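You operate a simulated robot arm through the tools that you are given. There is no shell and no other tool.

You are at the controls of a simulated robot arm. One attempt, no reset.

Task
Replace the gold bolt in the test block with a silver bolt.
Fine: switch the blue ratchet to OFF, loosen the gold bolt with it and lay it back in its rest, still at OFF; hang the gold bolt in the yellow rack; thread the silver one home by hand; leave the large black bolt alone, and the other bolts in their racks.

The check looks at the end state, three seconds after you hand in, the way a careful person would. Anything else that was tipped, shoved, dropped, spilled or broken makes it a failure.

Robot
A 6-joint arm with a two-finger gripper, fixed in place. Base frame: the origin is at the foot of the arm, x ahead of it, y to its left, z up; the work surface is at about z = 0.788. Lengths are in m, angles in degrees, forces in N, time in s.
It reaches about 1.298 m from its shoulder. Its first joint turns from -149.0 to 149.0 degrees. Payload 1.57 kg.
Tool frame: the origin (TCP) lies between the finger pads and is the grasp point; the fingertips stand 0.021 m ahead of it; z points along the fingers, y is the line along which they close. Largest opening 0.07 m; the body of the gripper starts 0.05 m behind the TCP.
Orientation is that of the tool frame in the base frame, as [roll, pitch, yaw] about the fixed x, y, z axes, in that order (R = Rz(yaw) Ry(pitch) Rx(roll)). With the fingers straight down and closing along the base's y, the tool's x points along the base's -x, its y along +y and its z along -z.

Tools
- The arm moves only by the tool nudge_tool. Its argument "targets" is a list of rows, each an object (a shift or turn left out is 0, a gripper value left out holds the last) with "xyz": the shift along the tool's x, y, z in m, a list of three; "delta_rot": the turn, a rotation vector about the tool's x, y, z in degrees, a list of three; "hand": the finger opening in m, from 0 to 0.07. In form: [{"xyz": [dx, dy, dz], "delta_rot": [wx, wy, wz], "hand": hand}, ...]. A call has 1 to 20 rows; each row is the pose to reach, as a shift and turn from the pose commanded when the call began, along the tool's axes at that moment. A row lasts 0.2 s, in which the tool goes at most 0.05 m and 8.6 degrees; a call with a longer step from one row to the next is refused whole, and so is a gripper value outside its range. Where a pose cannot be reached the arm comes as near as it can. A force on the tool above 90 N (or 10 N above the force at the start of the call, whichever is more), or a blocked arm, ends the call early, and 0.2 s more pass. The fingers move at their own pace and stop on an object; they squeeze with about 30 N. The grip force told is the motor's: it shows also when the fingers shut on nothing. Time passes only in rows, and 0.2 s behind the last, so rows that repeat a pose let the fingers close. The reply holds the time, the measured pose of the TCP, the force on the tool along the base axes, the opening and the grip force, in the units named above and with some noise, with the torque about the TCP (base axes, N m) and any sound that the robot's microphone picked up.
- Cameras (640 x 400 px; columns grow to the right, rows downward): "scene" is fixed at [0.226, 0.6481, 1.4291]; the picture's right is [-0.96, -0.27, 0.00], its down [-0.08, 0.28, -0.96] and it looks along [0.26, -0.92, -0.29] (base axes); focal length 372 px, centre (320, 200). "wrist" rides on the gripper at [0.079, 0.004, -0.081] in the tool frame; the picture's right is [-0.05, 1.00, 0.00], its down [-0.67, -0.04, -0.74] and it looks along [-0.74, -0.04, 0.67] (tool axes); focal length 256 px, centre (320, 200). There is no depth. A picture from a camera that has moved, and an enlarged one, comes with that camera's place and axes in the base frame and with its lens. The place of the scene camera against the robot may be out by one fixed shift of up to 0.012 m in any direction.
- camera(camera): a new picture of that camera. It takes no simulated time.
- raise_lower(by): slides the trunk up (or, below 0, down) by that many m; the arm rides with it, the base frame stays. It gives what a move gives, with no picture.
- enlarge(camera, box): a new picture of the part [left, top, right, bottom] of that camera's present view, enlarged. It takes no simulated time.
- job_done(): hands the job in; it is judged then, once.

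Nothing tells you positions but the pictures and the camera data. Unless the task says otherwise, let go and move clear before handing in.

The tools are called after "Request:" as a command line: name --argument value ..., lists and objects as JSON in quotes. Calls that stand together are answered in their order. nudge_tool: Moves the arm, as the interface text tells. Its arguments: {"type":"object","properties":{"targets":{"type":"array","items":{"type":"object","properties":{"xyz":{"type":"array","items":{"type":"number"}},"delta_rot":{"type":"array","items":{"type":"number"}},"hand":{"type":"number"}}}}},"required":["targets"]} The other tools are called the same way: raise_lower (by) slides the trunk up or down; camera (camera) takes a picture; enlarge (camera, box) takes an enlarged picture of a part of a camera's view; job_done () hands the job in.

At the start:

```text
clock: 0.0
eef_pos: [0.6371, -0.222, 1.1885]
orientation: [-180.0, 0.0, 180.0]
contact_force: [0.4, -0.7, 0.0]
torque: [0.01, 0.0, -0.01]
finger_gap: 0.0701
finger_force: 0.1
trunk travel left (down, up): [-0.869, 0.101]
```

scene: 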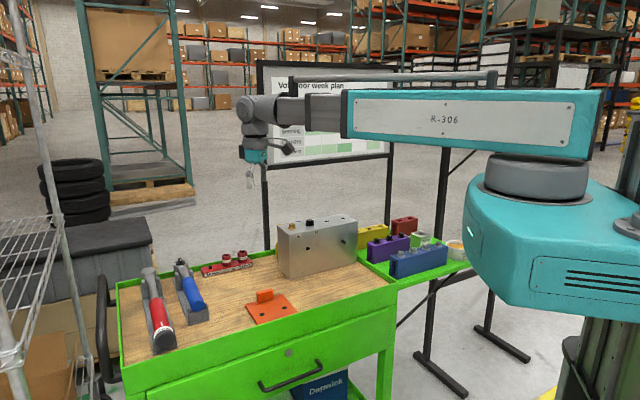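
wrist: 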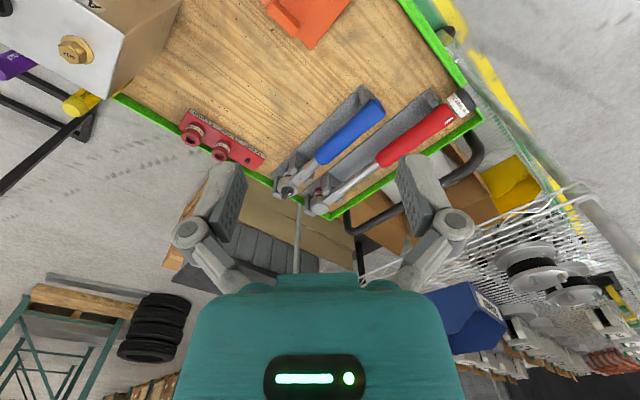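

I see a cart with a metal test block, two ratchets in rests, a red rack with sockets, an orange tool, and colored bolt racks behind. First I take closer looks at each.

Request:
enlarge --camera "scene" --box '[120, 240, 280, 340]'

Request:
enlarge --camera "scene" --box '[260, 200, 420, 300]'

Request:
enlarge --camera "scene" --box '[340, 200, 480, 288]'

Request:
enlarge --camera "wrist" --box '[160, 60, 480, 260]'

Request:
enlarge --camera "wrist" --box '[0, 0, 200, 125]'

```text
4.00 times, centred on (200, 290) of scene
camera zoom: at [0.226, 0.6481, 1.4291], right [-0.96, -0.27, 0.0], down [-0.08, 0.28, -0.96], along [0.26, -0.92, -0.29], focal length 1487 px, centre (800, -160)
```

zoom: 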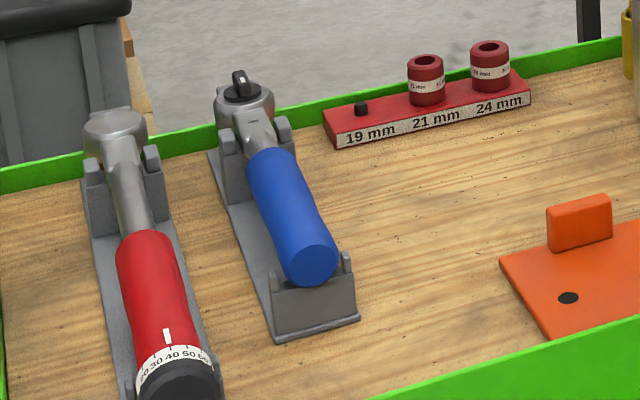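

```text
4.00 times, centred on (340, 250) of scene
camera zoom: at [0.226, 0.6481, 1.4291], right [-0.96, -0.27, 0.0], down [-0.08, 0.28, -0.96], along [0.26, -0.92, -0.29], focal length 1487 px, centre (240, 0)
```

zoom: 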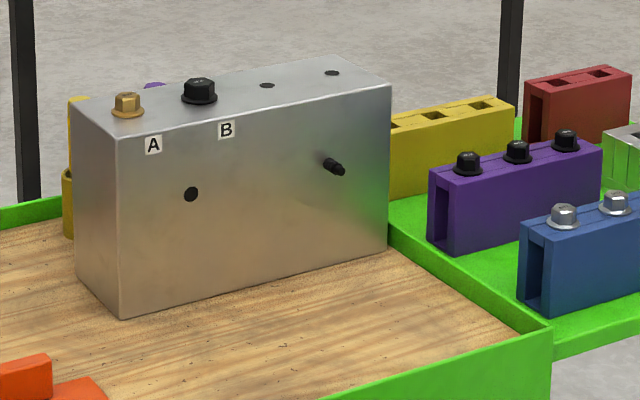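

```text
4.55 times, centred on (410, 244) of scene
camera zoom: at [0.226, 0.6481, 1.4291], right [-0.96, -0.27, 0.0], down [-0.08, 0.28, -0.96], along [0.26, -0.92, -0.29], focal length 1690 px, centre (-89, 0)
```

zoom: 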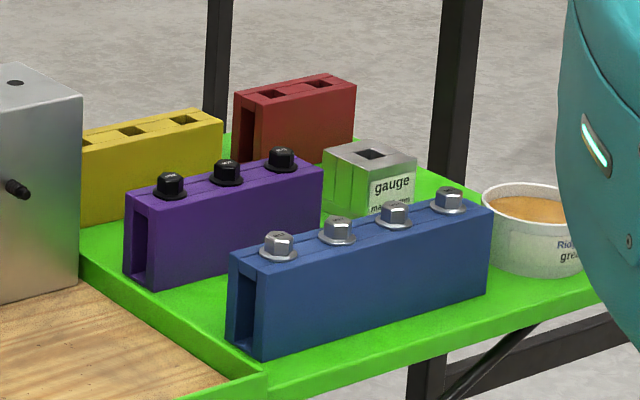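

```text
2.00 times, centred on (320, 160) of wrist
camera zoom: at [0.5585, -0.2194, 1.2693], right [0.05, 1.0, 0.0], down [0.67, -0.04, 0.74], along [0.74, -0.04, -0.67], focal length 512 px, centre (320, 280)
```

zoom: 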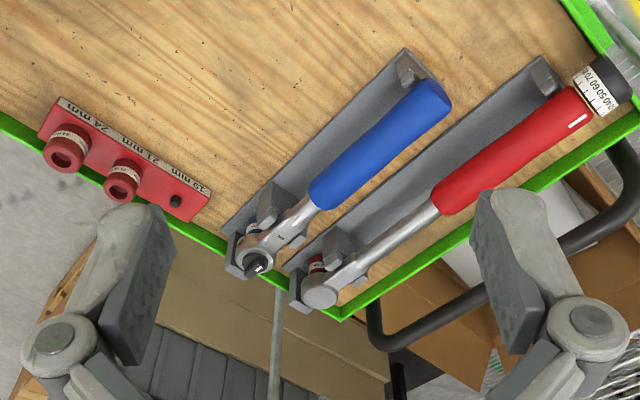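

```text
3.20 times, centred on (100, 62) of wrist
camera zoom: at [0.5585, -0.2194, 1.2693], right [0.05, 1.0, 0.0], down [0.67, -0.04, 0.74], along [0.74, -0.04, -0.67], focal length 819 px, centre (1024, 640)
```

zoom: 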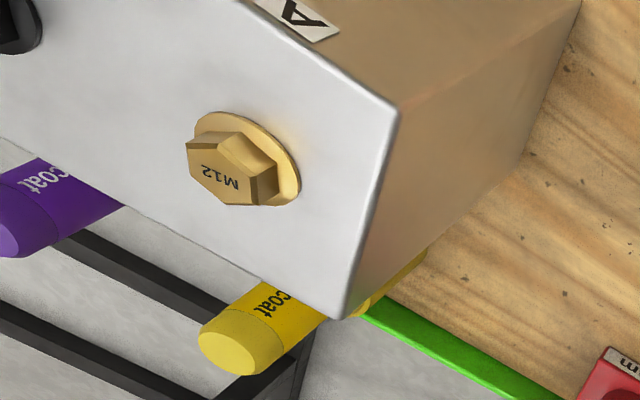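

The carts are rotated about 45° in the base frame; the gold bolt A is near (0.64,-0.49,0.97), and the blue ratchet's head is near (0.976,-0.313,0.866) with its handle running towards (0.79,-0.13). I move the wrist camera over the ratchet for a closer look.

Request:
nudge_tool --targets '[{"xyz": [-0.029, 0.003, 0.024], "delta_rot": [0, 0, 5.6]}, {"xyz": [-0.057, 0.0055, 0.0475], "delta_rot": [0, 0, 11.25]}, {"xyz": [-0.086, 0.008, 0.071], "delta_rot": [0, 0, 16.9]}, {"xyz": [-0.1145, 0.011, 0.095], "delta_rot": [0, 0, 22.5]}, {"xyz": [-0.143, 0.014, 0.119], "delta_rot": [0, 0, 28.1]}, {"xyz": [-0.172, 0.0165, 0.1425], "delta_rot": [0, 0, 33.75]}, {"xyz": [-0.2, 0.019, 0.166], "delta_rot": [0, 0, 39.4]}, {"xyz": [-0.229, 0.022, 0.19], "delta_rot": [0, 0, 45]}, {"xyz": [-0.229, 0.022, 0.19], "delta_rot": [0, 0, 45]}]'

Request:
camera --camera "wrist"

Request:
enlarge --camera "wrist" --box '[220, 120, 420, 245]'

```text
clock: 2.0
eef_pos: [0.8661, -0.197, 1.1886]
orientation: [180.0, 0.0, 134.9]
contact_force: [-0.1, 0.2, 0.4]
torque: [0.03, 0.04, -0.01]
finger_gap: 0.07
finger_force: 0.0
out of reach, approached as far as the arm can: row 1, 2, 3, 4, 5, 6, 7, 8, 9
trunk travel left (down, up): [-0.869, 0.101]
```

```text
taken
camera wrist: at [0.8142, -0.1392, 1.2693], right [0.74, 0.67, 0.0], down [0.45, -0.5, 0.74], along [0.5, -0.55, -0.67], focal length 256 px, centre (320, 200)
```

wrist: 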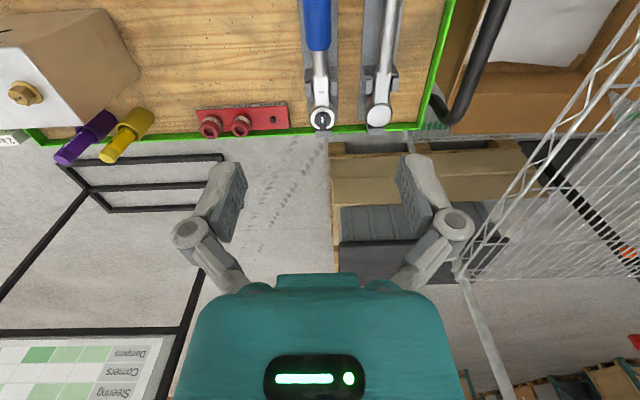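

```text
3.20 times, centred on (320, 182) of wrist
camera zoom: at [0.8142, -0.1392, 1.2693], right [0.74, 0.67, 0.0], down [0.45, -0.5, 0.74], along [0.5, -0.55, -0.67], focal length 819 px, centre (320, 256)
```

zoom: 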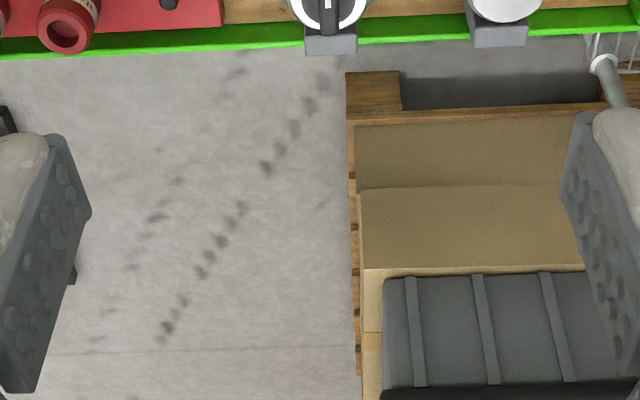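

The tool went sideways but did not descend; this arm seems to change height by its trunk. I lower the trunk a modest step and look again.

Request:
raise_lower --by -0.1

Request:
camera --camera "wrist"

Request:
camera --camera "scene"

```text
clock: 3.3
eef_pos: [0.8677, -0.1972, 1.0872]
orientation: [-180.0, 0.2, 135.0]
contact_force: [-0.8, 0.2, 0.2]
torque: [0.0, 0.0, 0.05]
finger_gap: 0.07
finger_force: 0.1
trunk travel left (down, up): [-0.769, 0.201]
```

```text
taken
camera wrist: at [0.814, -0.1395, 1.1694], right [0.74, 0.67, 0.0], down [0.45, -0.5, 0.74], along [0.5, -0.55, -0.67], focal length 256 px, centre (320, 200)
```

wrist: 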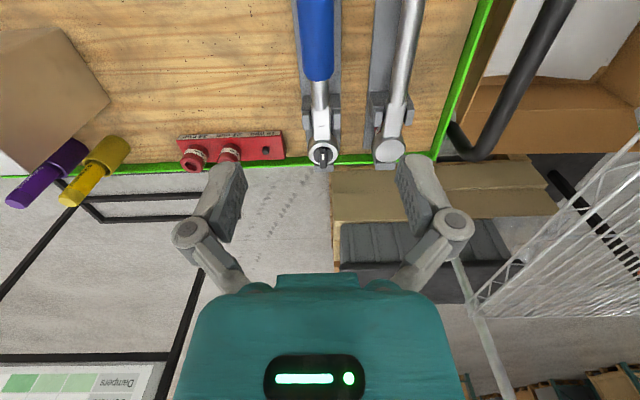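

```text
taken
```

scene: 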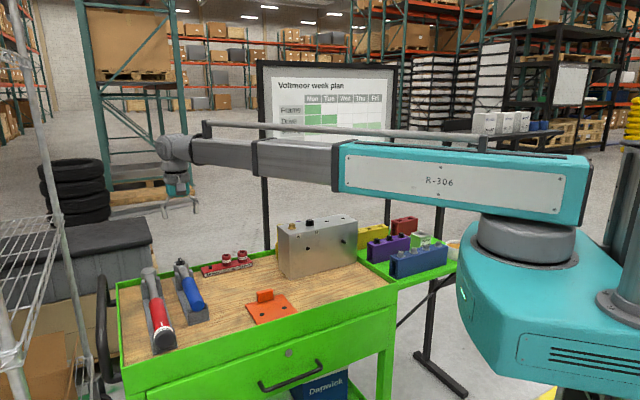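

The boom is a horizontal one on the trunk; I test whether a small vertical nudge works at all, with a small move toward the ratchet.

Request:
nudge_tool --targets '[{"xyz": [0, 0, 0.02]}, {"xyz": [0, 0, 0.02]}]'

Request:
raise_lower --by -0.08

Request:
camera --camera "wrist"

Request:
enlarge --camera "wrist" --box '[240, 100, 440, 225]'

```text
clock: 3.9
eef_pos: [0.8679, -0.196, 1.0873]
orientation: [-179.9, 0.0, 135.0]
contact_force: [-0.5, 0.4, 0.1]
torque: [0.0, 0.0, -0.02]
finger_gap: 0.07
finger_force: 0.0
out of reach, approached as far as the arm can: row 1, 2
trunk travel left (down, up): [-0.769, 0.201]
```

```text
clock: 5.1
eef_pos: [0.8664, -0.1968, 1.0088]
orientation: [180.0, 0.1, 135.1]
contact_force: [0.1, 0.4, 0.1]
torque: [0.01, -0.01, -0.01]
finger_gap: 0.0699
finger_force: 0.1
trunk travel left (down, up): [-0.689, 0.281]
```

```text
taken
camera wrist: at [0.814, -0.1395, 1.0894], right [0.74, 0.67, 0.0], down [0.45, -0.5, 0.74], along [0.5, -0.55, -0.67], focal length 256 px, centre (320, 200)
```

wrist: 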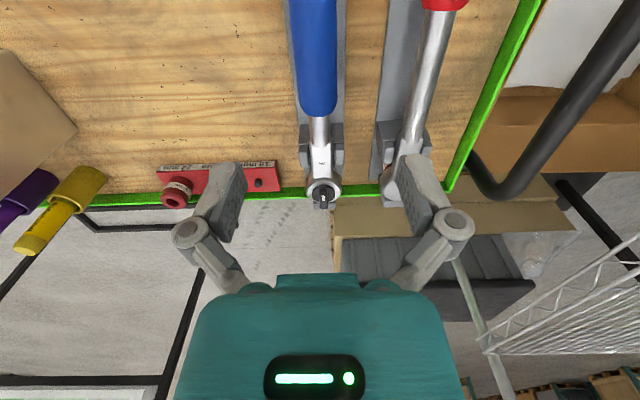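

```text
3.20 times, centred on (340, 162) of wrist
camera zoom: at [0.814, -0.1395, 1.0894], right [0.74, 0.67, 0.0], down [0.45, -0.5, 0.74], along [0.5, -0.55, -0.67], focal length 819 px, centre (256, 320)
```

zoom: 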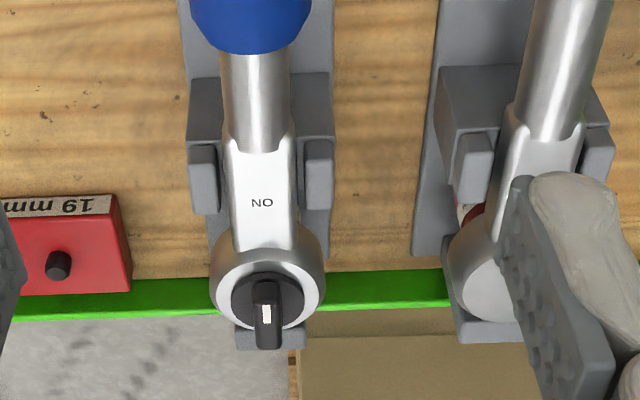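

Height changes only by the trunk. I zoom in on the ratchet's switch and its label.

Request:
enlarge --camera "wrist" --box '[290, 150, 354, 214]'

Request:
enlarge --camera "scene" --box '[165, 250, 229, 290]'

```text
6.25 times, centred on (322, 182) of wrist
camera zoom: at [0.814, -0.1395, 1.0894], right [0.74, 0.67, 0.0], down [0.45, -0.5, 0.74], along [0.5, -0.55, -0.67], focal length 1600 px, centre (308, 312)
```

zoom: 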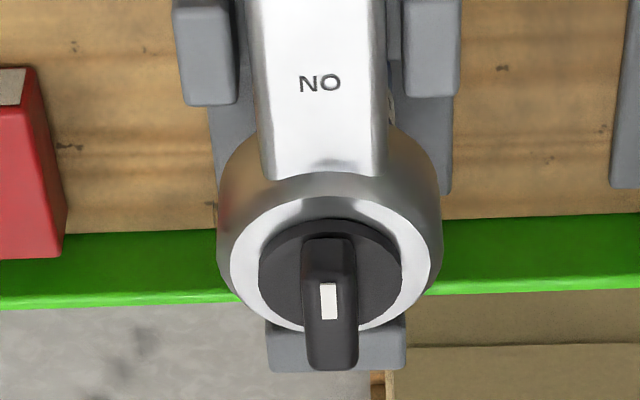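

```text
10.00 times, centred on (197, 270) of scene
camera zoom: at [0.226, 0.6481, 1.4291], right [-0.96, -0.27, 0.0], down [-0.08, 0.28, -0.96], along [0.26, -0.92, -0.29], focal length 3717 px, centre (1550, -500)
```

zoom: 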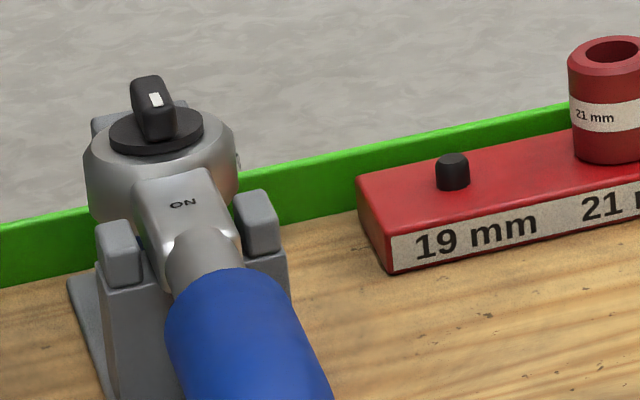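

The pointer's white mark faces the "ON" print on the neck; I need to find the OFF mark. I move the camera to look almost straight down on the head.

Request:
nudge_tool --targets '[{"xyz": [-0.04, 0, 0]}, {"xyz": [-0.08, 0, 0]}, {"xyz": [-0.12, 0, 0]}, {"xyz": [-0.155, 0, 0]}, {"xyz": [-0.19, 0, 0]}, {"xyz": [-0.19, 0, 0]}]'

Request:
camera --camera "wrist"

Request:
enlarge --camera "wrist" --box '[270, 0, 370, 62]'

```text
clock: 6.5
eef_pos: [1.0041, -0.3298, 1.0071]
orientation: [180.0, 0.0, 135.0]
contact_force: [0.3, 0.1, 0.5]
torque: [0.01, 0.05, 0.01]
finger_gap: 0.0699
finger_force: 0.1
trunk travel left (down, up): [-0.689, 0.281]
```

```text
taken
camera wrist: at [0.9509, -0.2724, 1.0892], right [0.74, 0.67, 0.0], down [0.45, -0.5, 0.74], along [0.5, -0.55, -0.67], focal length 256 px, centre (320, 200)
```

wrist: 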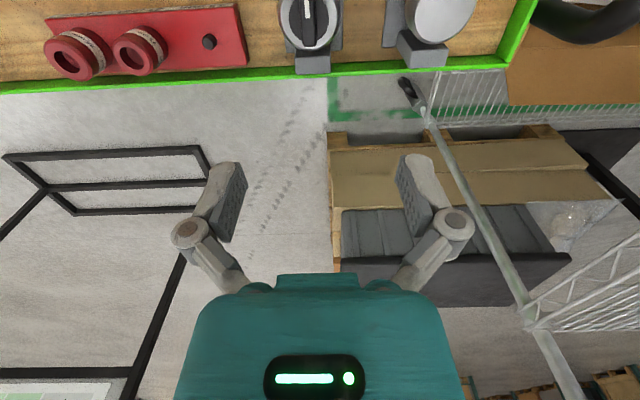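

```text
6.40 times, centred on (320, 31) of wrist
camera zoom: at [0.9509, -0.2724, 1.0892], right [0.74, 0.67, 0.0], down [0.45, -0.5, 0.74], along [0.5, -0.55, -0.67], focal length 1638 px, centre (320, 1282)
```

zoom: 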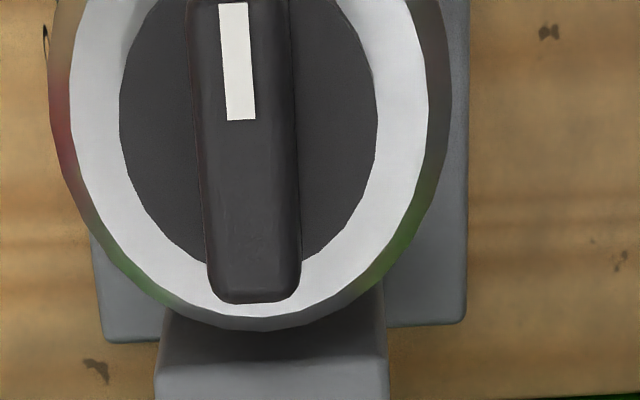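

Request:
nudge_tool --targets '[{"xyz": [0.025, 0, 0]}, {"xyz": [0.05, 0, 0]}, {"xyz": [0.05, 0, 0]}]'

Request:
enlarge --camera "wrist" --box '[260, 0, 420, 100]'

Request:
enlarge --camera "wrist" --box '[280, 20, 360, 100]'

```text
clock: 7.3
eef_pos: [0.9679, -0.2954, 1.0075]
orientation: [-180.0, 0.1, 135.0]
contact_force: [0.6, 0.3, 0.6]
torque: [0.0, 0.01, -0.03]
finger_gap: 0.0704
finger_force: 0.1
trunk travel left (down, up): [-0.689, 0.281]
```

```text
4.00 times, centred on (340, 50) of wrist
camera zoom: at [0.9152, -0.2385, 1.0892], right [0.74, 0.67, 0.0], down [0.45, -0.5, 0.74], along [0.5, -0.55, -0.67], focal length 1024 px, centre (240, 800)
```

zoom: 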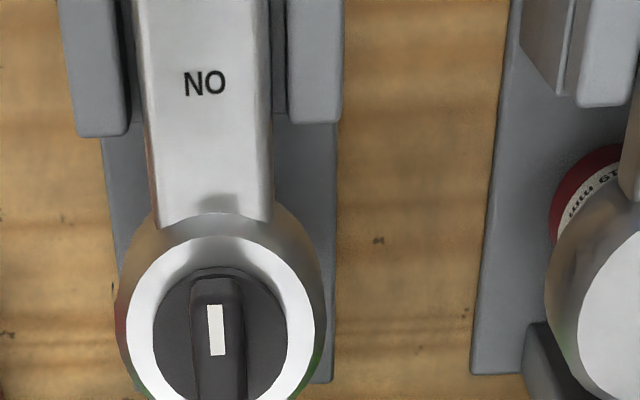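

```text
5.00 times, centred on (320, 60) of wrist
camera zoom: at [0.9152, -0.2385, 1.0892], right [0.74, 0.67, 0.0], down [0.45, -0.5, 0.74], along [0.5, -0.55, -0.67], focal length 1280 px, centre (320, 900)
```

zoom: 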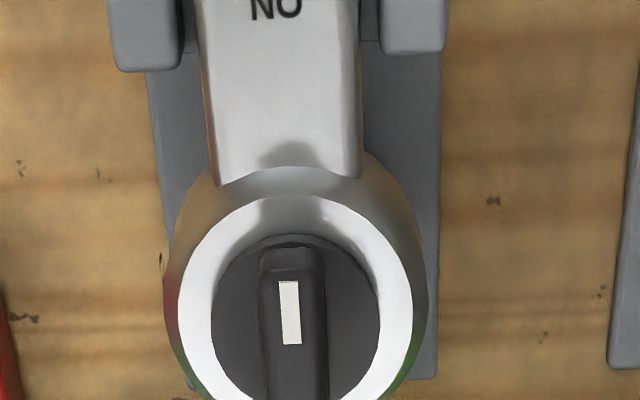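

The blue ratchet's pointer is at ON; the red wrench carries the 19 mm socket. I now look at the blue head from the side to see its socket and hunt for the OFF print.

Request:
nudge_tool --targets '[{"xyz": [0.011, -0.0145, 0], "delta_rot": [0, 0, -7.5]}, {"xyz": [0.022, -0.029, 0], "delta_rot": [0, 0, -15]}, {"xyz": [0.033, -0.0435, 0], "delta_rot": [0, 0, -22.5]}, {"xyz": [0.044, -0.058, 0], "delta_rot": [0, 0, -30]}, {"xyz": [0.055, -0.0725, 0], "delta_rot": [0, 0, -37.5]}, {"xyz": [0.066, -0.087, 0], "delta_rot": [0, 0, -45]}, {"xyz": [0.066, -0.087, 0], "delta_rot": [0, 0, -45]}]'

Request:
raise_lower --by -0.06

Request:
camera --camera "wrist"

Request:
enlarge --camera "wrist" --box '[240, 120, 400, 220]'

```text
clock: 8.9
eef_pos: [0.8575, -0.3095, 1.0078]
orientation: [-179.9, 0.1, -179.9]
contact_force: [0.1, -0.6, -0.1]
torque: [0.01, -0.04, 0.0]
finger_gap: 0.0699
finger_force: 0.1
trunk travel left (down, up): [-0.689, 0.281]
```

```text
clock: 9.9
eef_pos: [0.858, -0.3096, 0.9481]
orientation: [179.9, 0.0, -180.0]
contact_force: [0.2, -0.2, 0.0]
torque: [0.02, -0.01, -0.01]
finger_gap: 0.0703
finger_force: 0.3
trunk travel left (down, up): [-0.629, 0.341]
```

```text
taken
camera wrist: at [0.7789, -0.3071, 1.0293], right [0.05, 1.0, 0.0], down [0.67, -0.04, 0.74], along [0.74, -0.04, -0.67], focal length 256 px, centre (320, 200)
```

wrist: 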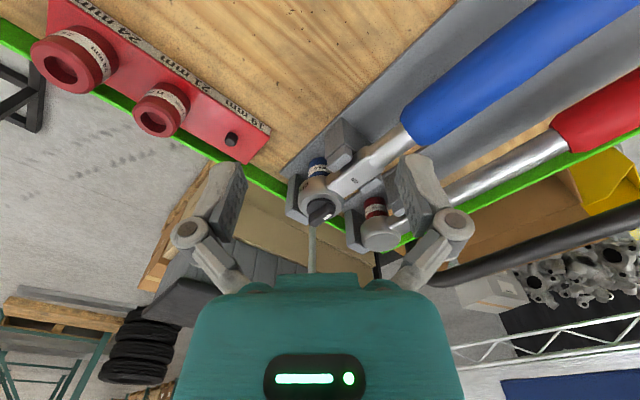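

```text
4.00 times, centred on (320, 170) of wrist
camera zoom: at [0.7789, -0.3071, 1.0293], right [0.05, 1.0, 0.0], down [0.67, -0.04, 0.74], along [0.74, -0.04, -0.67], focal length 1024 px, centre (320, 320)
```

zoom: 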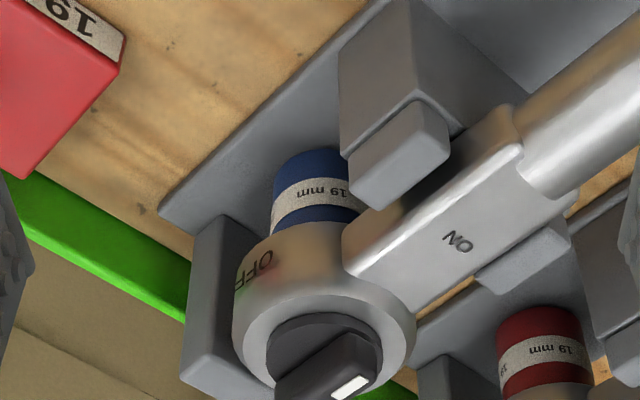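

The blue ratchet carries a blue 19 mm socket, and "OFF" is printed on the side of the head facing the block (90° counter-clockwise, seen from above, from ON). I put the switch centre at (0.9775,-0.314,0.864) and go above it, fingers partly closed, to grip the switch bar.

Request:
nudge_tool --targets '[{"xyz": [-0.02, -0.0005, 0], "delta_rot": [0, 0, 7.5], "hand": 0.035}, {"xyz": [-0.04, -0.001, 0], "delta_rot": [0, 0, 15]}, {"xyz": [-0.06, -0.0016, 0], "delta_rot": [0, 0, 22.5]}, {"xyz": [-0.08, -0.0021, 0], "delta_rot": [0, 0, 30]}, {"xyz": [-0.1, -0.0026, 0], "delta_rot": [0, 0, 37.5]}, {"xyz": [-0.1196, -0.0031, 0], "delta_rot": [0, 0, 45]}, {"xyz": [-0.1196, -0.0031, 0], "delta_rot": [0, 0, 45]}, {"xyz": [-0.1196, -0.0031, 0], "delta_rot": [0, 0, 45]}]'

Request:
camera --camera "wrist"

Request:
enlarge --camera "scene" --box '[140, 200, 300, 300]'

```text
clock: 11.7
eef_pos: [0.9792, -0.3124, 0.947]
orientation: [-179.9, 0.0, 135.0]
contact_force: [-0.5, -0.1, 0.3]
torque: [0.0, -0.02, 0.0]
finger_gap: 0.035
finger_force: 0.1
trunk travel left (down, up): [-0.629, 0.341]
```

```text
taken
camera wrist: at [0.9264, -0.2553, 1.0293], right [0.74, 0.67, 0.0], down [0.45, -0.5, 0.74], along [0.5, -0.55, -0.67], focal length 256 px, centre (320, 200)
```

wrist: 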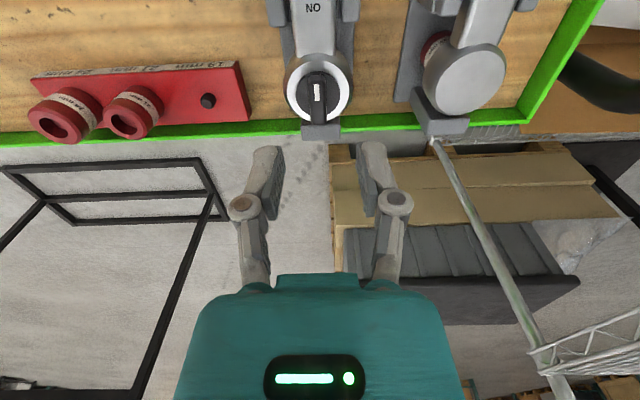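

```text
4.00 times, centred on (220, 250) of scene
camera zoom: at [0.226, 0.6481, 1.4291], right [-0.96, -0.27, 0.0], down [-0.08, 0.28, -0.96], along [0.26, -0.92, -0.29], focal length 1487 px, centre (720, 0)
```

zoom: 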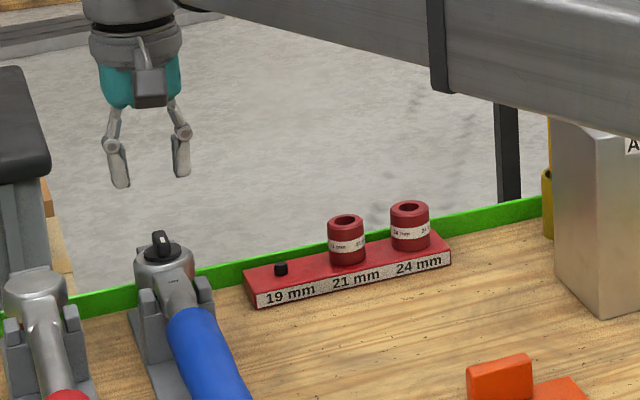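

The arm is above the switch, about 2 mm off; I correct and lower so that the fingertips stand about 4 mm above the disc.

Request:
nudge_tool --targets '[{"xyz": [0.0012, -0.0015, 0]}, {"xyz": [0.0012, -0.0015, 0]}]'

Request:
raise_lower --by -0.045

Request:
camera --camera "wrist"

Request:
enlarge --camera "scene" --box '[140, 220, 236, 280]'

```text
clock: 12.3
eef_pos: [0.9764, -0.3132, 0.9473]
orientation: [-180.0, 0.0, 135.0]
contact_force: [0.0, -0.1, -0.5]
torque: [-0.01, 0.0, 0.0]
finger_gap: 0.035
finger_force: 0.0
trunk travel left (down, up): [-0.629, 0.341]
```

```text
clock: 13.2
eef_pos: [0.9765, -0.3122, 0.9025]
orientation: [180.0, 0.1, 135.0]
contact_force: [-0.1, 0.4, 0.9]
torque: [0.0, -0.02, 0.01]
finger_gap: 0.0349
finger_force: 0.2
trunk travel left (down, up): [-0.584, 0.386]
```

```text
taken
camera wrist: at [0.9234, -0.2559, 0.9843], right [0.74, 0.67, 0.0], down [0.45, -0.5, 0.74], along [0.5, -0.55, -0.67], focal length 256 px, centre (320, 200)
```

wrist: 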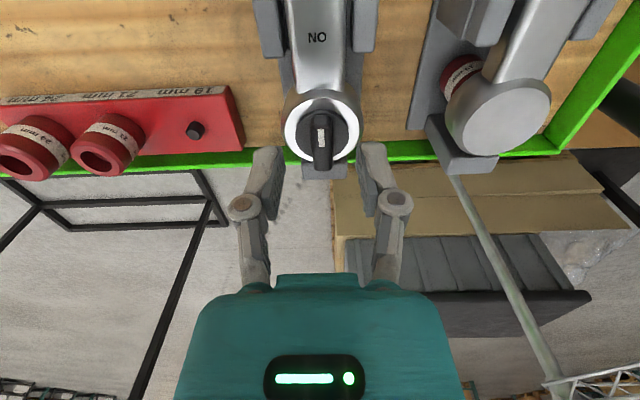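

```text
6.67 times, centred on (188, 250) of scene
camera zoom: at [0.226, 0.6481, 1.4291], right [-0.96, -0.27, 0.0], down [-0.08, 0.28, -0.96], along [0.26, -0.92, -0.29], focal length 2478 px, centre (1200, -133)
```

zoom: 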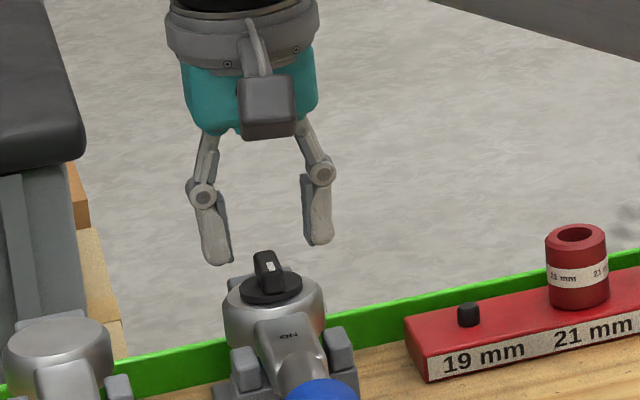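

Request:
nudge_tool --targets '[{"xyz": [-0.0003, 0.001, 0]}, {"xyz": [-0.0003, 0.001, 0]}]'

Request:
raise_lower --by -0.0135

Request:
enlarge --camera "scene" --box '[156, 230, 220, 270]'

Request:
enlarge --camera "wrist" --box '[240, 100, 400, 200]'

```text
clock: 13.8
eef_pos: [0.9771, -0.3121, 0.902]
orientation: [179.9, 0.0, 135.0]
contact_force: [-0.2, 0.5, 0.6]
torque: [0.03, 0.0, 0.0]
finger_gap: 0.0349
finger_force: 0.2
trunk travel left (down, up): [-0.584, 0.386]
```

```text
clock: 14.4
eef_pos: [0.9772, -0.3126, 0.8898]
orientation: [180.0, 0.1, 135.1]
contact_force: [-0.4, -0.2, -0.2]
torque: [-0.03, -0.02, 0.02]
finger_gap: 0.0349
finger_force: 0.1
trunk travel left (down, up): [-0.571, 0.399]
```

```text
10.00 times, centred on (188, 250) of scene
camera zoom: at [0.226, 0.6481, 1.4291], right [-0.96, -0.27, 0.0], down [-0.08, 0.28, -0.96], along [0.26, -0.92, -0.29], focal length 3717 px, centre (1640, -300)
```

zoom: 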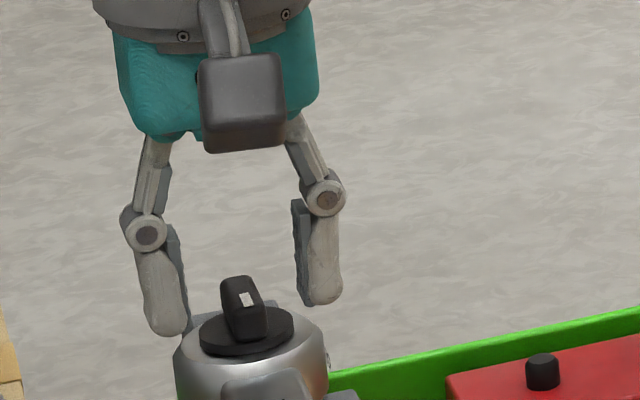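

```text
4.00 times, centred on (320, 150) of wrist
camera zoom: at [0.924, -0.2553, 0.9707], right [0.74, 0.67, 0.0], down [0.45, -0.5, 0.74], along [0.5, -0.55, -0.67], focal length 1024 px, centre (320, 400)
```

zoom: 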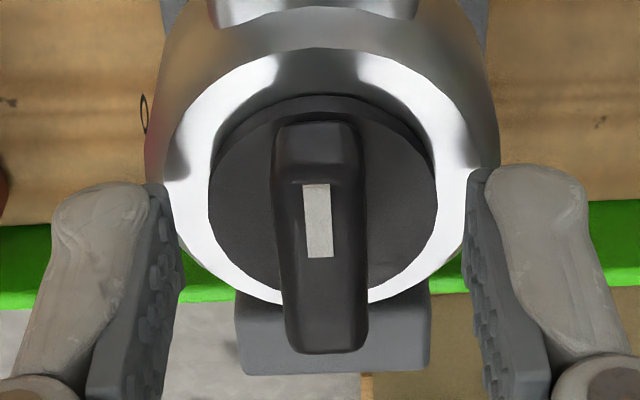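

The fingers straddle the switch bar. I close on it.

Request:
nudge_tool --targets '[{"hand": 0.004}, {"hand": 0.004}, {"hand": 0.004}, {"hand": 0.004}]'

Request:
enlarge --camera "wrist" --box '[240, 100, 400, 200]'

```text
clock: 15.4
eef_pos: [0.9772, -0.3128, 0.8891]
orientation: [180.0, 0.0, 135.0]
contact_force: [1.4, 0.7, 1.5]
torque: [0.0, -0.01, 0.04]
finger_gap: 0.0106
finger_force: 30.0
trunk travel left (down, up): [-0.571, 0.399]
```

```text
4.00 times, centred on (320, 150) of wrist
camera zoom: at [0.9241, -0.2553, 0.9708], right [0.74, 0.67, 0.0], down [0.45, -0.5, 0.74], along [0.5, -0.55, -0.67], focal length 1024 px, centre (320, 400)
```

zoom: 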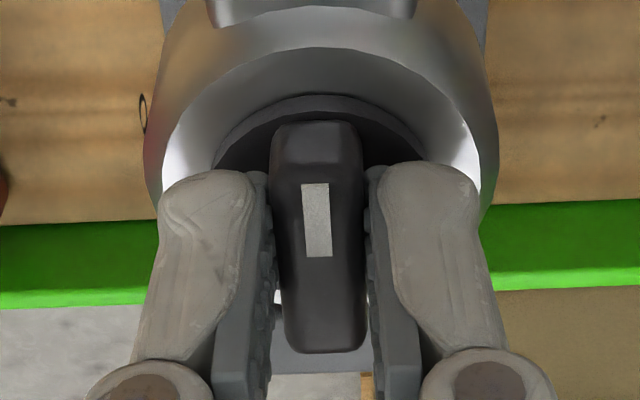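

Gripped at 10.6 mm. I turn it 90° counter-clockwise as seen from above (tool z −90).

Request:
nudge_tool --targets '[{"delta_rot": [0, 0, -7.5]}, {"delta_rot": [0, 0, -15]}, {"delta_rot": [0, 0, -22.5]}, {"delta_rot": [0, 0, -30]}, {"delta_rot": [0, 0, -37.5]}, {"delta_rot": [0, 0, -45]}, {"delta_rot": [0, 0, -45]}]'

Request:
camera --camera "wrist"

Request:
enlarge --camera "scene" --box '[156, 230, 220, 290]'

```text
clock: 17.0
eef_pos: [0.9771, -0.3133, 0.8888]
orientation: [-180.0, 0.0, -179.9]
contact_force: [4.5, -4.3, 4.0]
torque: [-0.11, 0.08, -0.03]
finger_gap: 0.0107
finger_force: 30.0
trunk travel left (down, up): [-0.571, 0.399]
```

```text
taken
camera wrist: at [0.8982, -0.3104, 0.9708], right [0.05, 1.0, 0.0], down [0.67, -0.03, 0.75], along [0.74, -0.04, -0.67], focal length 256 px, centre (320, 200)
```

wrist: 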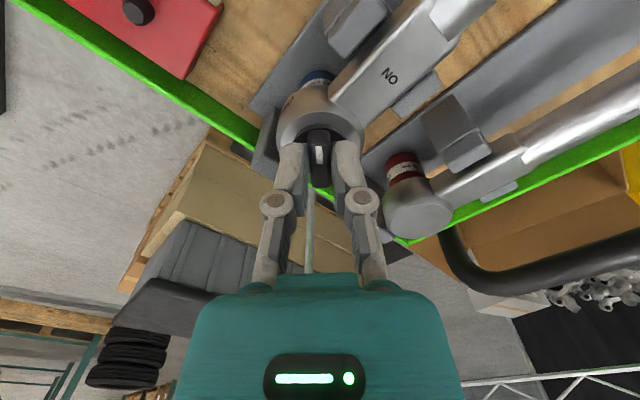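

```text
6.67 times, centred on (188, 260) of scene
camera zoom: at [0.226, 0.6481, 1.4291], right [-0.96, -0.27, 0.0], down [-0.08, 0.28, -0.96], along [0.26, -0.92, -0.29], focal length 2478 px, centre (1200, -200)
```

zoom: 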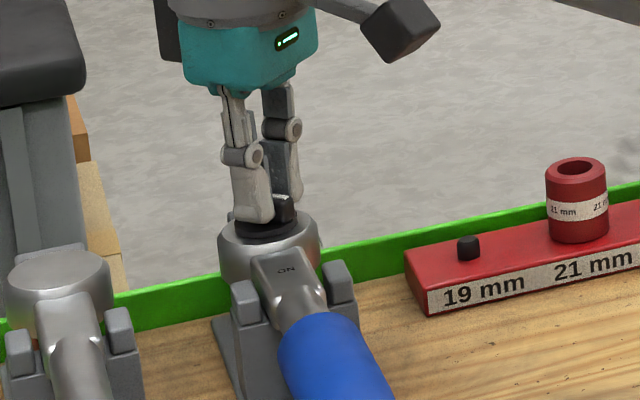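

The switch is turning with the gripper and the ratchet body stays put. I turn another 45°.

Request:
nudge_tool --targets '[{"delta_rot": [0, 0, -7.5]}, {"delta_rot": [0, 0, -15]}, {"delta_rot": [0, 0, -22.5]}, {"delta_rot": [0, 0, -30]}, {"delta_rot": [0, 0, -37.5]}, {"delta_rot": [0, 0, -45]}, {"delta_rot": [0, 0, -45]}]'

Request:
camera --camera "wrist"

Request:
enlarge --camera "scene" --box '[156, 230, 220, 290]'

```text
clock: 18.6
eef_pos: [0.9774, -0.313, 0.8891]
orientation: [180.0, 0.0, -134.9]
contact_force: [5.2, -2.5, 6.1]
torque: [0.01, -0.13, -0.02]
finger_gap: 0.0106
finger_force: 29.3
trunk travel left (down, up): [-0.571, 0.399]
```

```text
taken
camera wrist: at [0.918, -0.3677, 0.9708], right [-0.67, 0.74, 0.0], down [0.5, 0.45, 0.75], along [0.55, 0.5, -0.67], focal length 256 px, centre (320, 200)
```

wrist: 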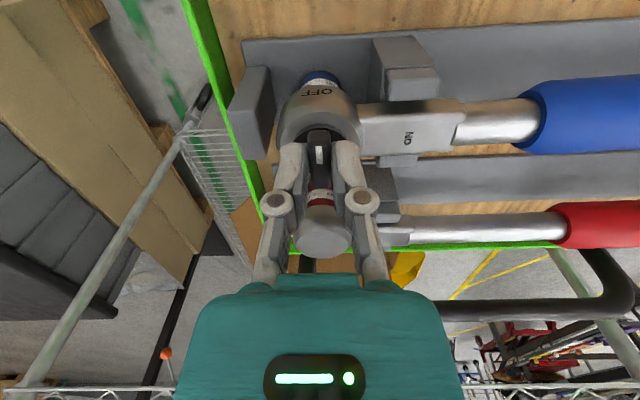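

```text
6.67 times, centred on (188, 260) of scene
camera zoom: at [0.226, 0.6481, 1.4291], right [-0.96, -0.27, 0.0], down [-0.08, 0.28, -0.96], along [0.26, -0.92, -0.29], focal length 2478 px, centre (1200, -200)
```

zoom: 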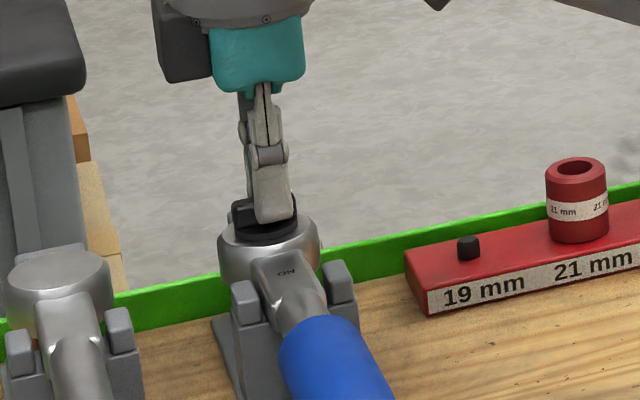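

Request:
nudge_tool --targets '[{"hand": 0.03}, {"hand": 0.03}, {"hand": 0.03}, {"hand": 0.03}]'

Request:
enlarge --camera "wrist" --box '[240, 60, 400, 200]'

```text
clock: 19.6
eef_pos: [0.9771, -0.3135, 0.889]
orientation: [179.9, 0.0, -135.0]
contact_force: [0.1, -0.2, 0.4]
torque: [0.0, -0.03, 0.01]
finger_gap: 0.0301
finger_force: 0.0
trunk travel left (down, up): [-0.571, 0.399]
```

```text
2.86 times, centred on (320, 130) of wrist
camera zoom: at [0.9179, -0.3675, 0.9707], right [-0.67, 0.74, 0.0], down [0.5, 0.45, 0.74], along [0.55, 0.5, -0.67], focal length 731 px, centre (320, 400)
```

zoom: 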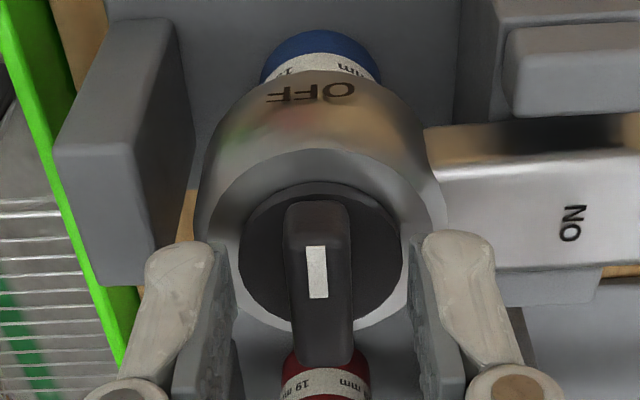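

The switch now points to OFF. I raise and look at the ratchet's handle from the side to plan the grasp.

Request:
raise_lower --by 0.06

Request:
nudge_tool --targets '[{"xyz": [0.025, 0.03, 0]}, {"xyz": [0.05, 0.06, 0]}, {"xyz": [0.075, 0.09, 0]}, {"xyz": [0.1, 0.12, 0]}, {"xyz": [0.126, 0.15, 0]}, {"xyz": [0.126, 0.15, 0], "hand": 0.07}]'

Request:
camera --camera "wrist"

Request:
enlarge --camera "wrist" --box '[180, 60, 500, 260]'

```text
clock: 20.6
eef_pos: [0.9773, -0.3124, 0.9489]
orientation: [-180.0, 0.0, -135.0]
contact_force: [0.1, 0.1, 0.1]
torque: [0.01, -0.01, 0.02]
finger_gap: 0.03
finger_force: 0.0
trunk travel left (down, up): [-0.631, 0.339]
```

```text
clock: 22.0
eef_pos: [0.7795, -0.2962, 0.949]
orientation: [-180.0, 0.0, -135.0]
contact_force: [0.1, 0.2, -0.3]
torque: [-0.03, -0.02, -0.03]
finger_gap: 0.0675
finger_force: 0.1
trunk travel left (down, up): [-0.631, 0.339]
```

```text
taken
camera wrist: at [0.7208, -0.3514, 1.0309], right [-0.67, 0.74, 0.0], down [0.5, 0.45, 0.74], along [0.55, 0.5, -0.67], focal length 256 px, centre (320, 200)
```

wrist: 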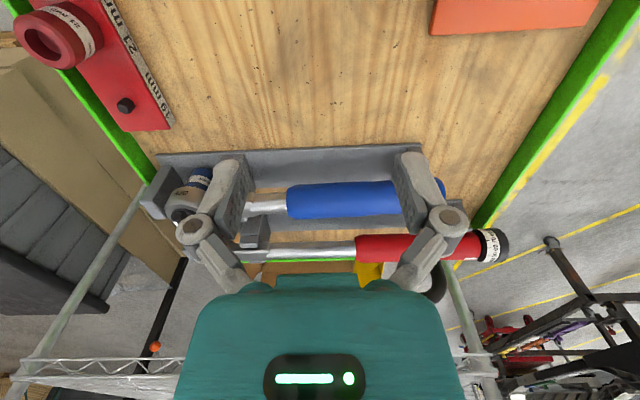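

```text
2.00 times, centred on (340, 160) of wrist
camera zoom: at [0.7208, -0.3514, 1.0309], right [-0.67, 0.74, 0.0], down [0.5, 0.45, 0.74], along [0.55, 0.5, -0.67], focal length 512 px, centre (280, 280)
```

zoom: 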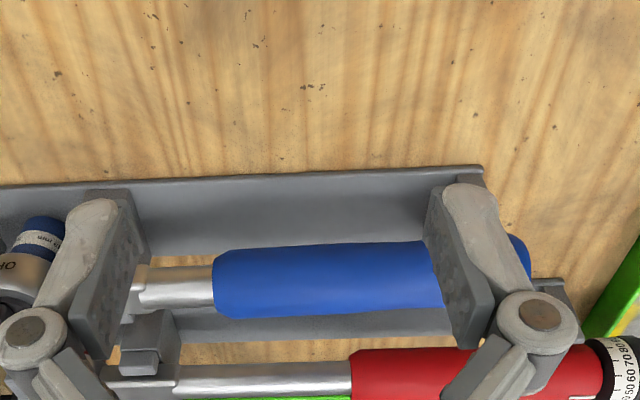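

The handle axis lies at about z = 0.842, grip diameter about 36 mm. I go above the handle about 0.145 m from the head, with the fingers across it.

Request:
nudge_tool --targets '[{"xyz": [-0.0107, -0.0005, 0], "delta_rot": [0, 0, 7.5], "hand": 0.055}, {"xyz": [-0.0215, -0.001, 0], "delta_rot": [0, 0, 15]}, {"xyz": [-0.032, -0.0016, 0], "delta_rot": [0, 0, 22.5]}, {"xyz": [-0.043, -0.002, 0], "delta_rot": [0, 0, 30]}, {"xyz": [-0.0537, -0.0026, 0], "delta_rot": [0, 0, 37.5]}, {"xyz": [-0.0644, -0.0031, 0], "delta_rot": [0, 0, 45]}, {"xyz": [-0.075, -0.0036, 0], "delta_rot": [0, 0, 52.5]}, {"xyz": [-0.086, -0.0041, 0], "delta_rot": [0, 0, 60]}, {"xyz": [-0.0966, -0.0046, 0], "delta_rot": [0, 0, 67.5]}, {"xyz": [-0.107, -0.0052, 0], "delta_rot": [0, 0, 75]}, {"xyz": [-0.118, -0.0057, 0], "delta_rot": [0, 0, 82.5]}, {"xyz": [-0.1288, -0.0062, 0], "delta_rot": [0, 0, 90]}, {"xyz": [-0.1288, -0.0062, 0], "delta_rot": [0, 0, 90]}, {"xyz": [-0.1288, -0.0062, 0], "delta_rot": [0, 0, 90]}]'

Request:
camera --camera "wrist"

Request:
enlarge --camera "scene" --box '[130, 230, 258, 350]'

```text
clock: 25.0
eef_pos: [0.8769, -0.2091, 0.9494]
orientation: [180.0, -0.1, 134.9]
contact_force: [0.8, -0.3, -0.4]
torque: [-0.02, 0.0, 0.03]
finger_gap: 0.0549
finger_force: 0.1
trunk travel left (down, up): [-0.631, 0.339]
```

```text
taken
camera wrist: at [0.8232, -0.1509, 1.0308], right [0.74, 0.67, 0.0], down [0.45, -0.5, 0.74], along [0.5, -0.55, -0.67], focal length 256 px, centre (320, 200)
```

wrist: 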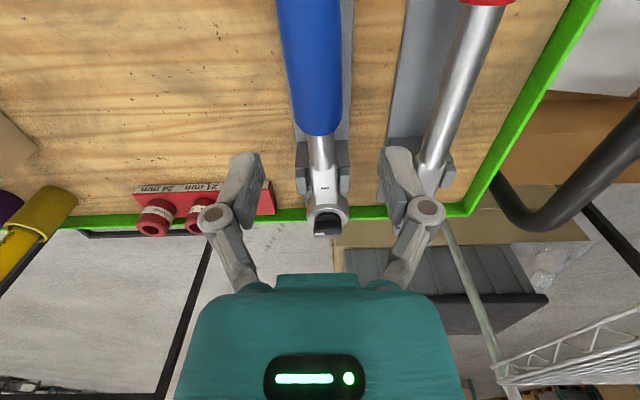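

```text
3.33 times, centred on (194, 290) of scene
camera zoom: at [0.226, 0.6481, 1.4291], right [-0.96, -0.27, 0.0], down [-0.08, 0.28, -0.96], along [0.26, -0.92, -0.29], focal length 1239 px, centre (740, -100)
```

zoom: 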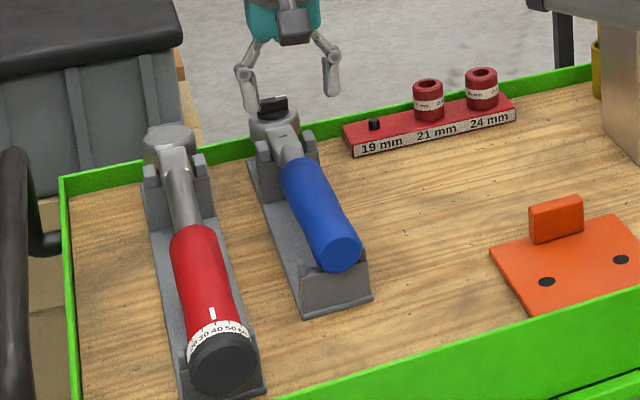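

I'm about 4 mm off the handle line; I correct that and lower partway.

Request:
nudge_tool --targets '[{"xyz": [0, -0.004, 0], "delta_rot": [0, 0, -0.7]}, {"xyz": [0, -0.004, 0], "delta_rot": [0, 0, -0.7]}]'

Request:
raise_lower --by -0.055

Request:
camera --camera "wrist"

Request:
enlarge --camera "scene" --box '[130, 230, 258, 350]'

```text
clock: 25.6
eef_pos: [0.8734, -0.2118, 0.9503]
orientation: [-180.0, 0.1, 135.6]
contact_force: [0.2, -0.3, 0.6]
torque: [0.0, -0.01, -0.02]
finger_gap: 0.0551
finger_force: 0.1
trunk travel left (down, up): [-0.631, 0.339]
```

```text
clock: 26.6
eef_pos: [0.8742, -0.2106, 0.8945]
orientation: [-179.9, 0.1, 135.7]
contact_force: [-0.2, -0.1, -0.6]
torque: [-0.01, -0.02, 0.05]
finger_gap: 0.0551
finger_force: 0.2
trunk travel left (down, up): [-0.576, 0.394]
```

```text
taken
camera wrist: at [0.8202, -0.1545, 0.9758], right [0.74, 0.68, 0.0], down [0.45, -0.49, 0.74], along [0.5, -0.55, -0.67], focal length 256 px, centre (320, 200)
```

wrist: 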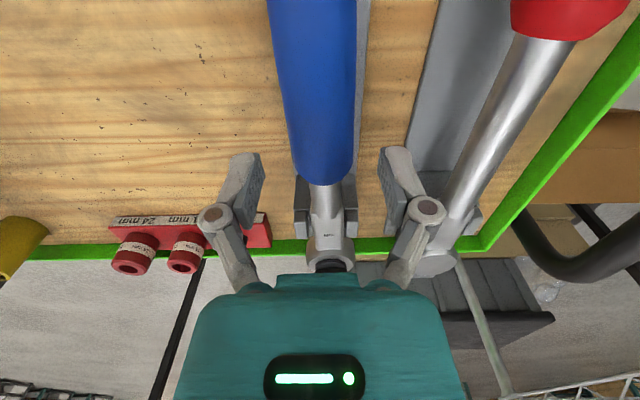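

```text
3.33 times, centred on (194, 290) of scene
camera zoom: at [0.226, 0.6481, 1.4291], right [-0.96, -0.27, 0.0], down [-0.08, 0.28, -0.96], along [0.26, -0.92, -0.29], focal length 1239 px, centre (740, -100)
```

zoom: 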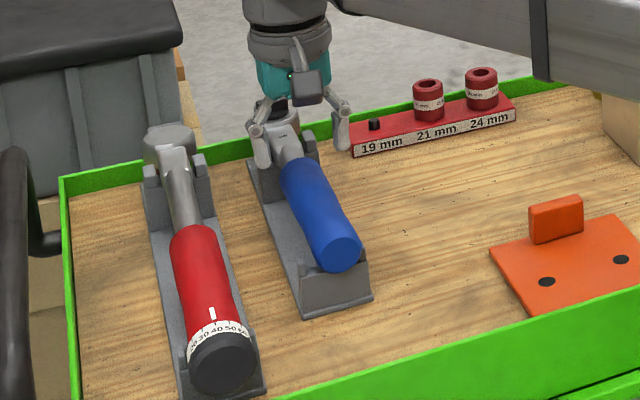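

Aligned within about 1 mm. I lower to the handle axis and close.

Request:
raise_lower --by -0.052

Request:
nudge_tool --targets '[{"hand": 0.02}, {"hand": 0.02}, {"hand": 0.02}, {"hand": 0.02}]'

Request:
enlarge --camera "scene" --box '[130, 230, 258, 350]'

Request:
camera --camera "wrist"

```text
clock: 27.5
eef_pos: [0.8745, -0.211, 0.8428]
orientation: [180.0, 0.0, 135.8]
contact_force: [-0.7, 0.9, 0.8]
torque: [-0.01, 0.01, -0.02]
finger_gap: 0.055
finger_force: 0.1
trunk travel left (down, up): [-0.524, 0.446]
```

```text
clock: 28.5
eef_pos: [0.8734, -0.2095, 0.8433]
orientation: [-180.0, 0.0, 135.7]
contact_force: [4.4, 0.3, 6.7]
torque: [0.14, -0.02, 0.24]
finger_gap: 0.0359
finger_force: 29.5
trunk travel left (down, up): [-0.524, 0.446]
```

```text
3.33 times, centred on (194, 290) of scene
camera zoom: at [0.226, 0.6481, 1.4291], right [-0.96, -0.27, 0.0], down [-0.08, 0.28, -0.96], along [0.26, -0.92, -0.29], focal length 1239 px, centre (740, -100)
```

zoom: 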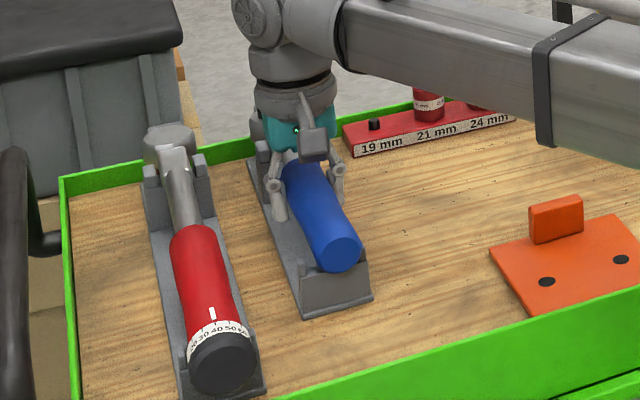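

```text
taken
camera wrist: at [0.8201, -0.1543, 0.9241], right [0.74, 0.68, 0.0], down [0.45, -0.49, 0.75], along [0.51, -0.55, -0.67], focal length 256 px, centre (320, 200)
```

wrist: 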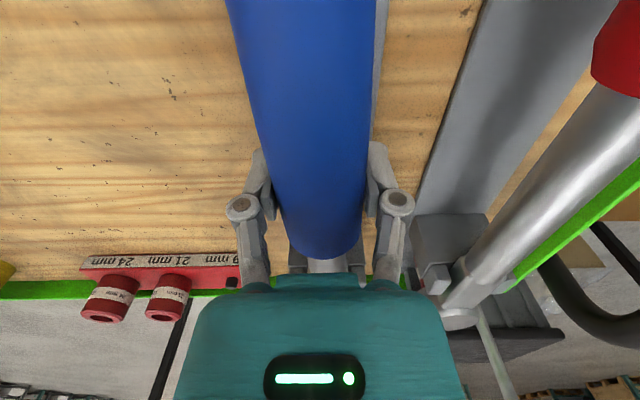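

Gripped firmly. I lift a little and read the weight and balance.

Request:
raise_lower --by 0.03

Request:
camera --camera "wrist"

Request:
enlarge --camera "scene" --box '[130, 210, 258, 330]'

```text
clock: 29.2
eef_pos: [0.8735, -0.2108, 0.8714]
orientation: [-180.0, 0.1, 135.7]
contact_force: [-0.6, 0.0, -6.3]
torque: [0.14, 0.19, -0.01]
finger_gap: 0.0359
finger_force: 30.0
trunk travel left (down, up): [-0.554, 0.416]
```

```text
taken
camera wrist: at [0.8208, -0.1547, 0.9531], right [0.74, 0.68, 0.0], down [0.45, -0.49, 0.74], along [0.5, -0.55, -0.67], focal length 256 px, centre (320, 200)
```

wrist: 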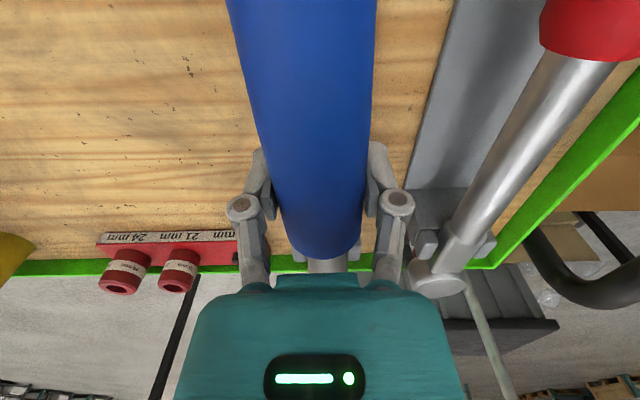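

```text
3.33 times, centred on (194, 270) of scene
camera zoom: at [0.226, 0.6481, 1.4291], right [-0.96, -0.27, 0.0], down [-0.08, 0.28, -0.96], along [0.26, -0.92, -0.29], focal length 1239 px, centre (740, -33)
```

zoom: 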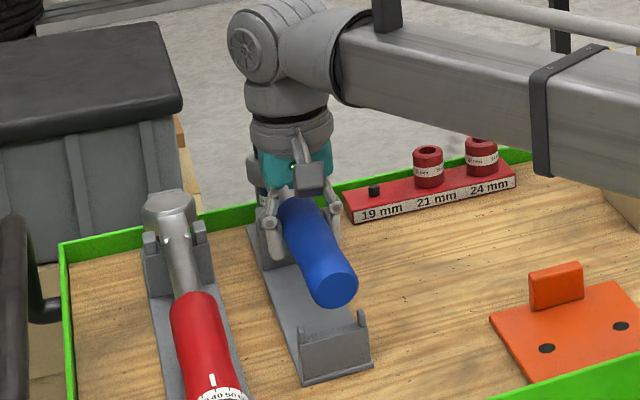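

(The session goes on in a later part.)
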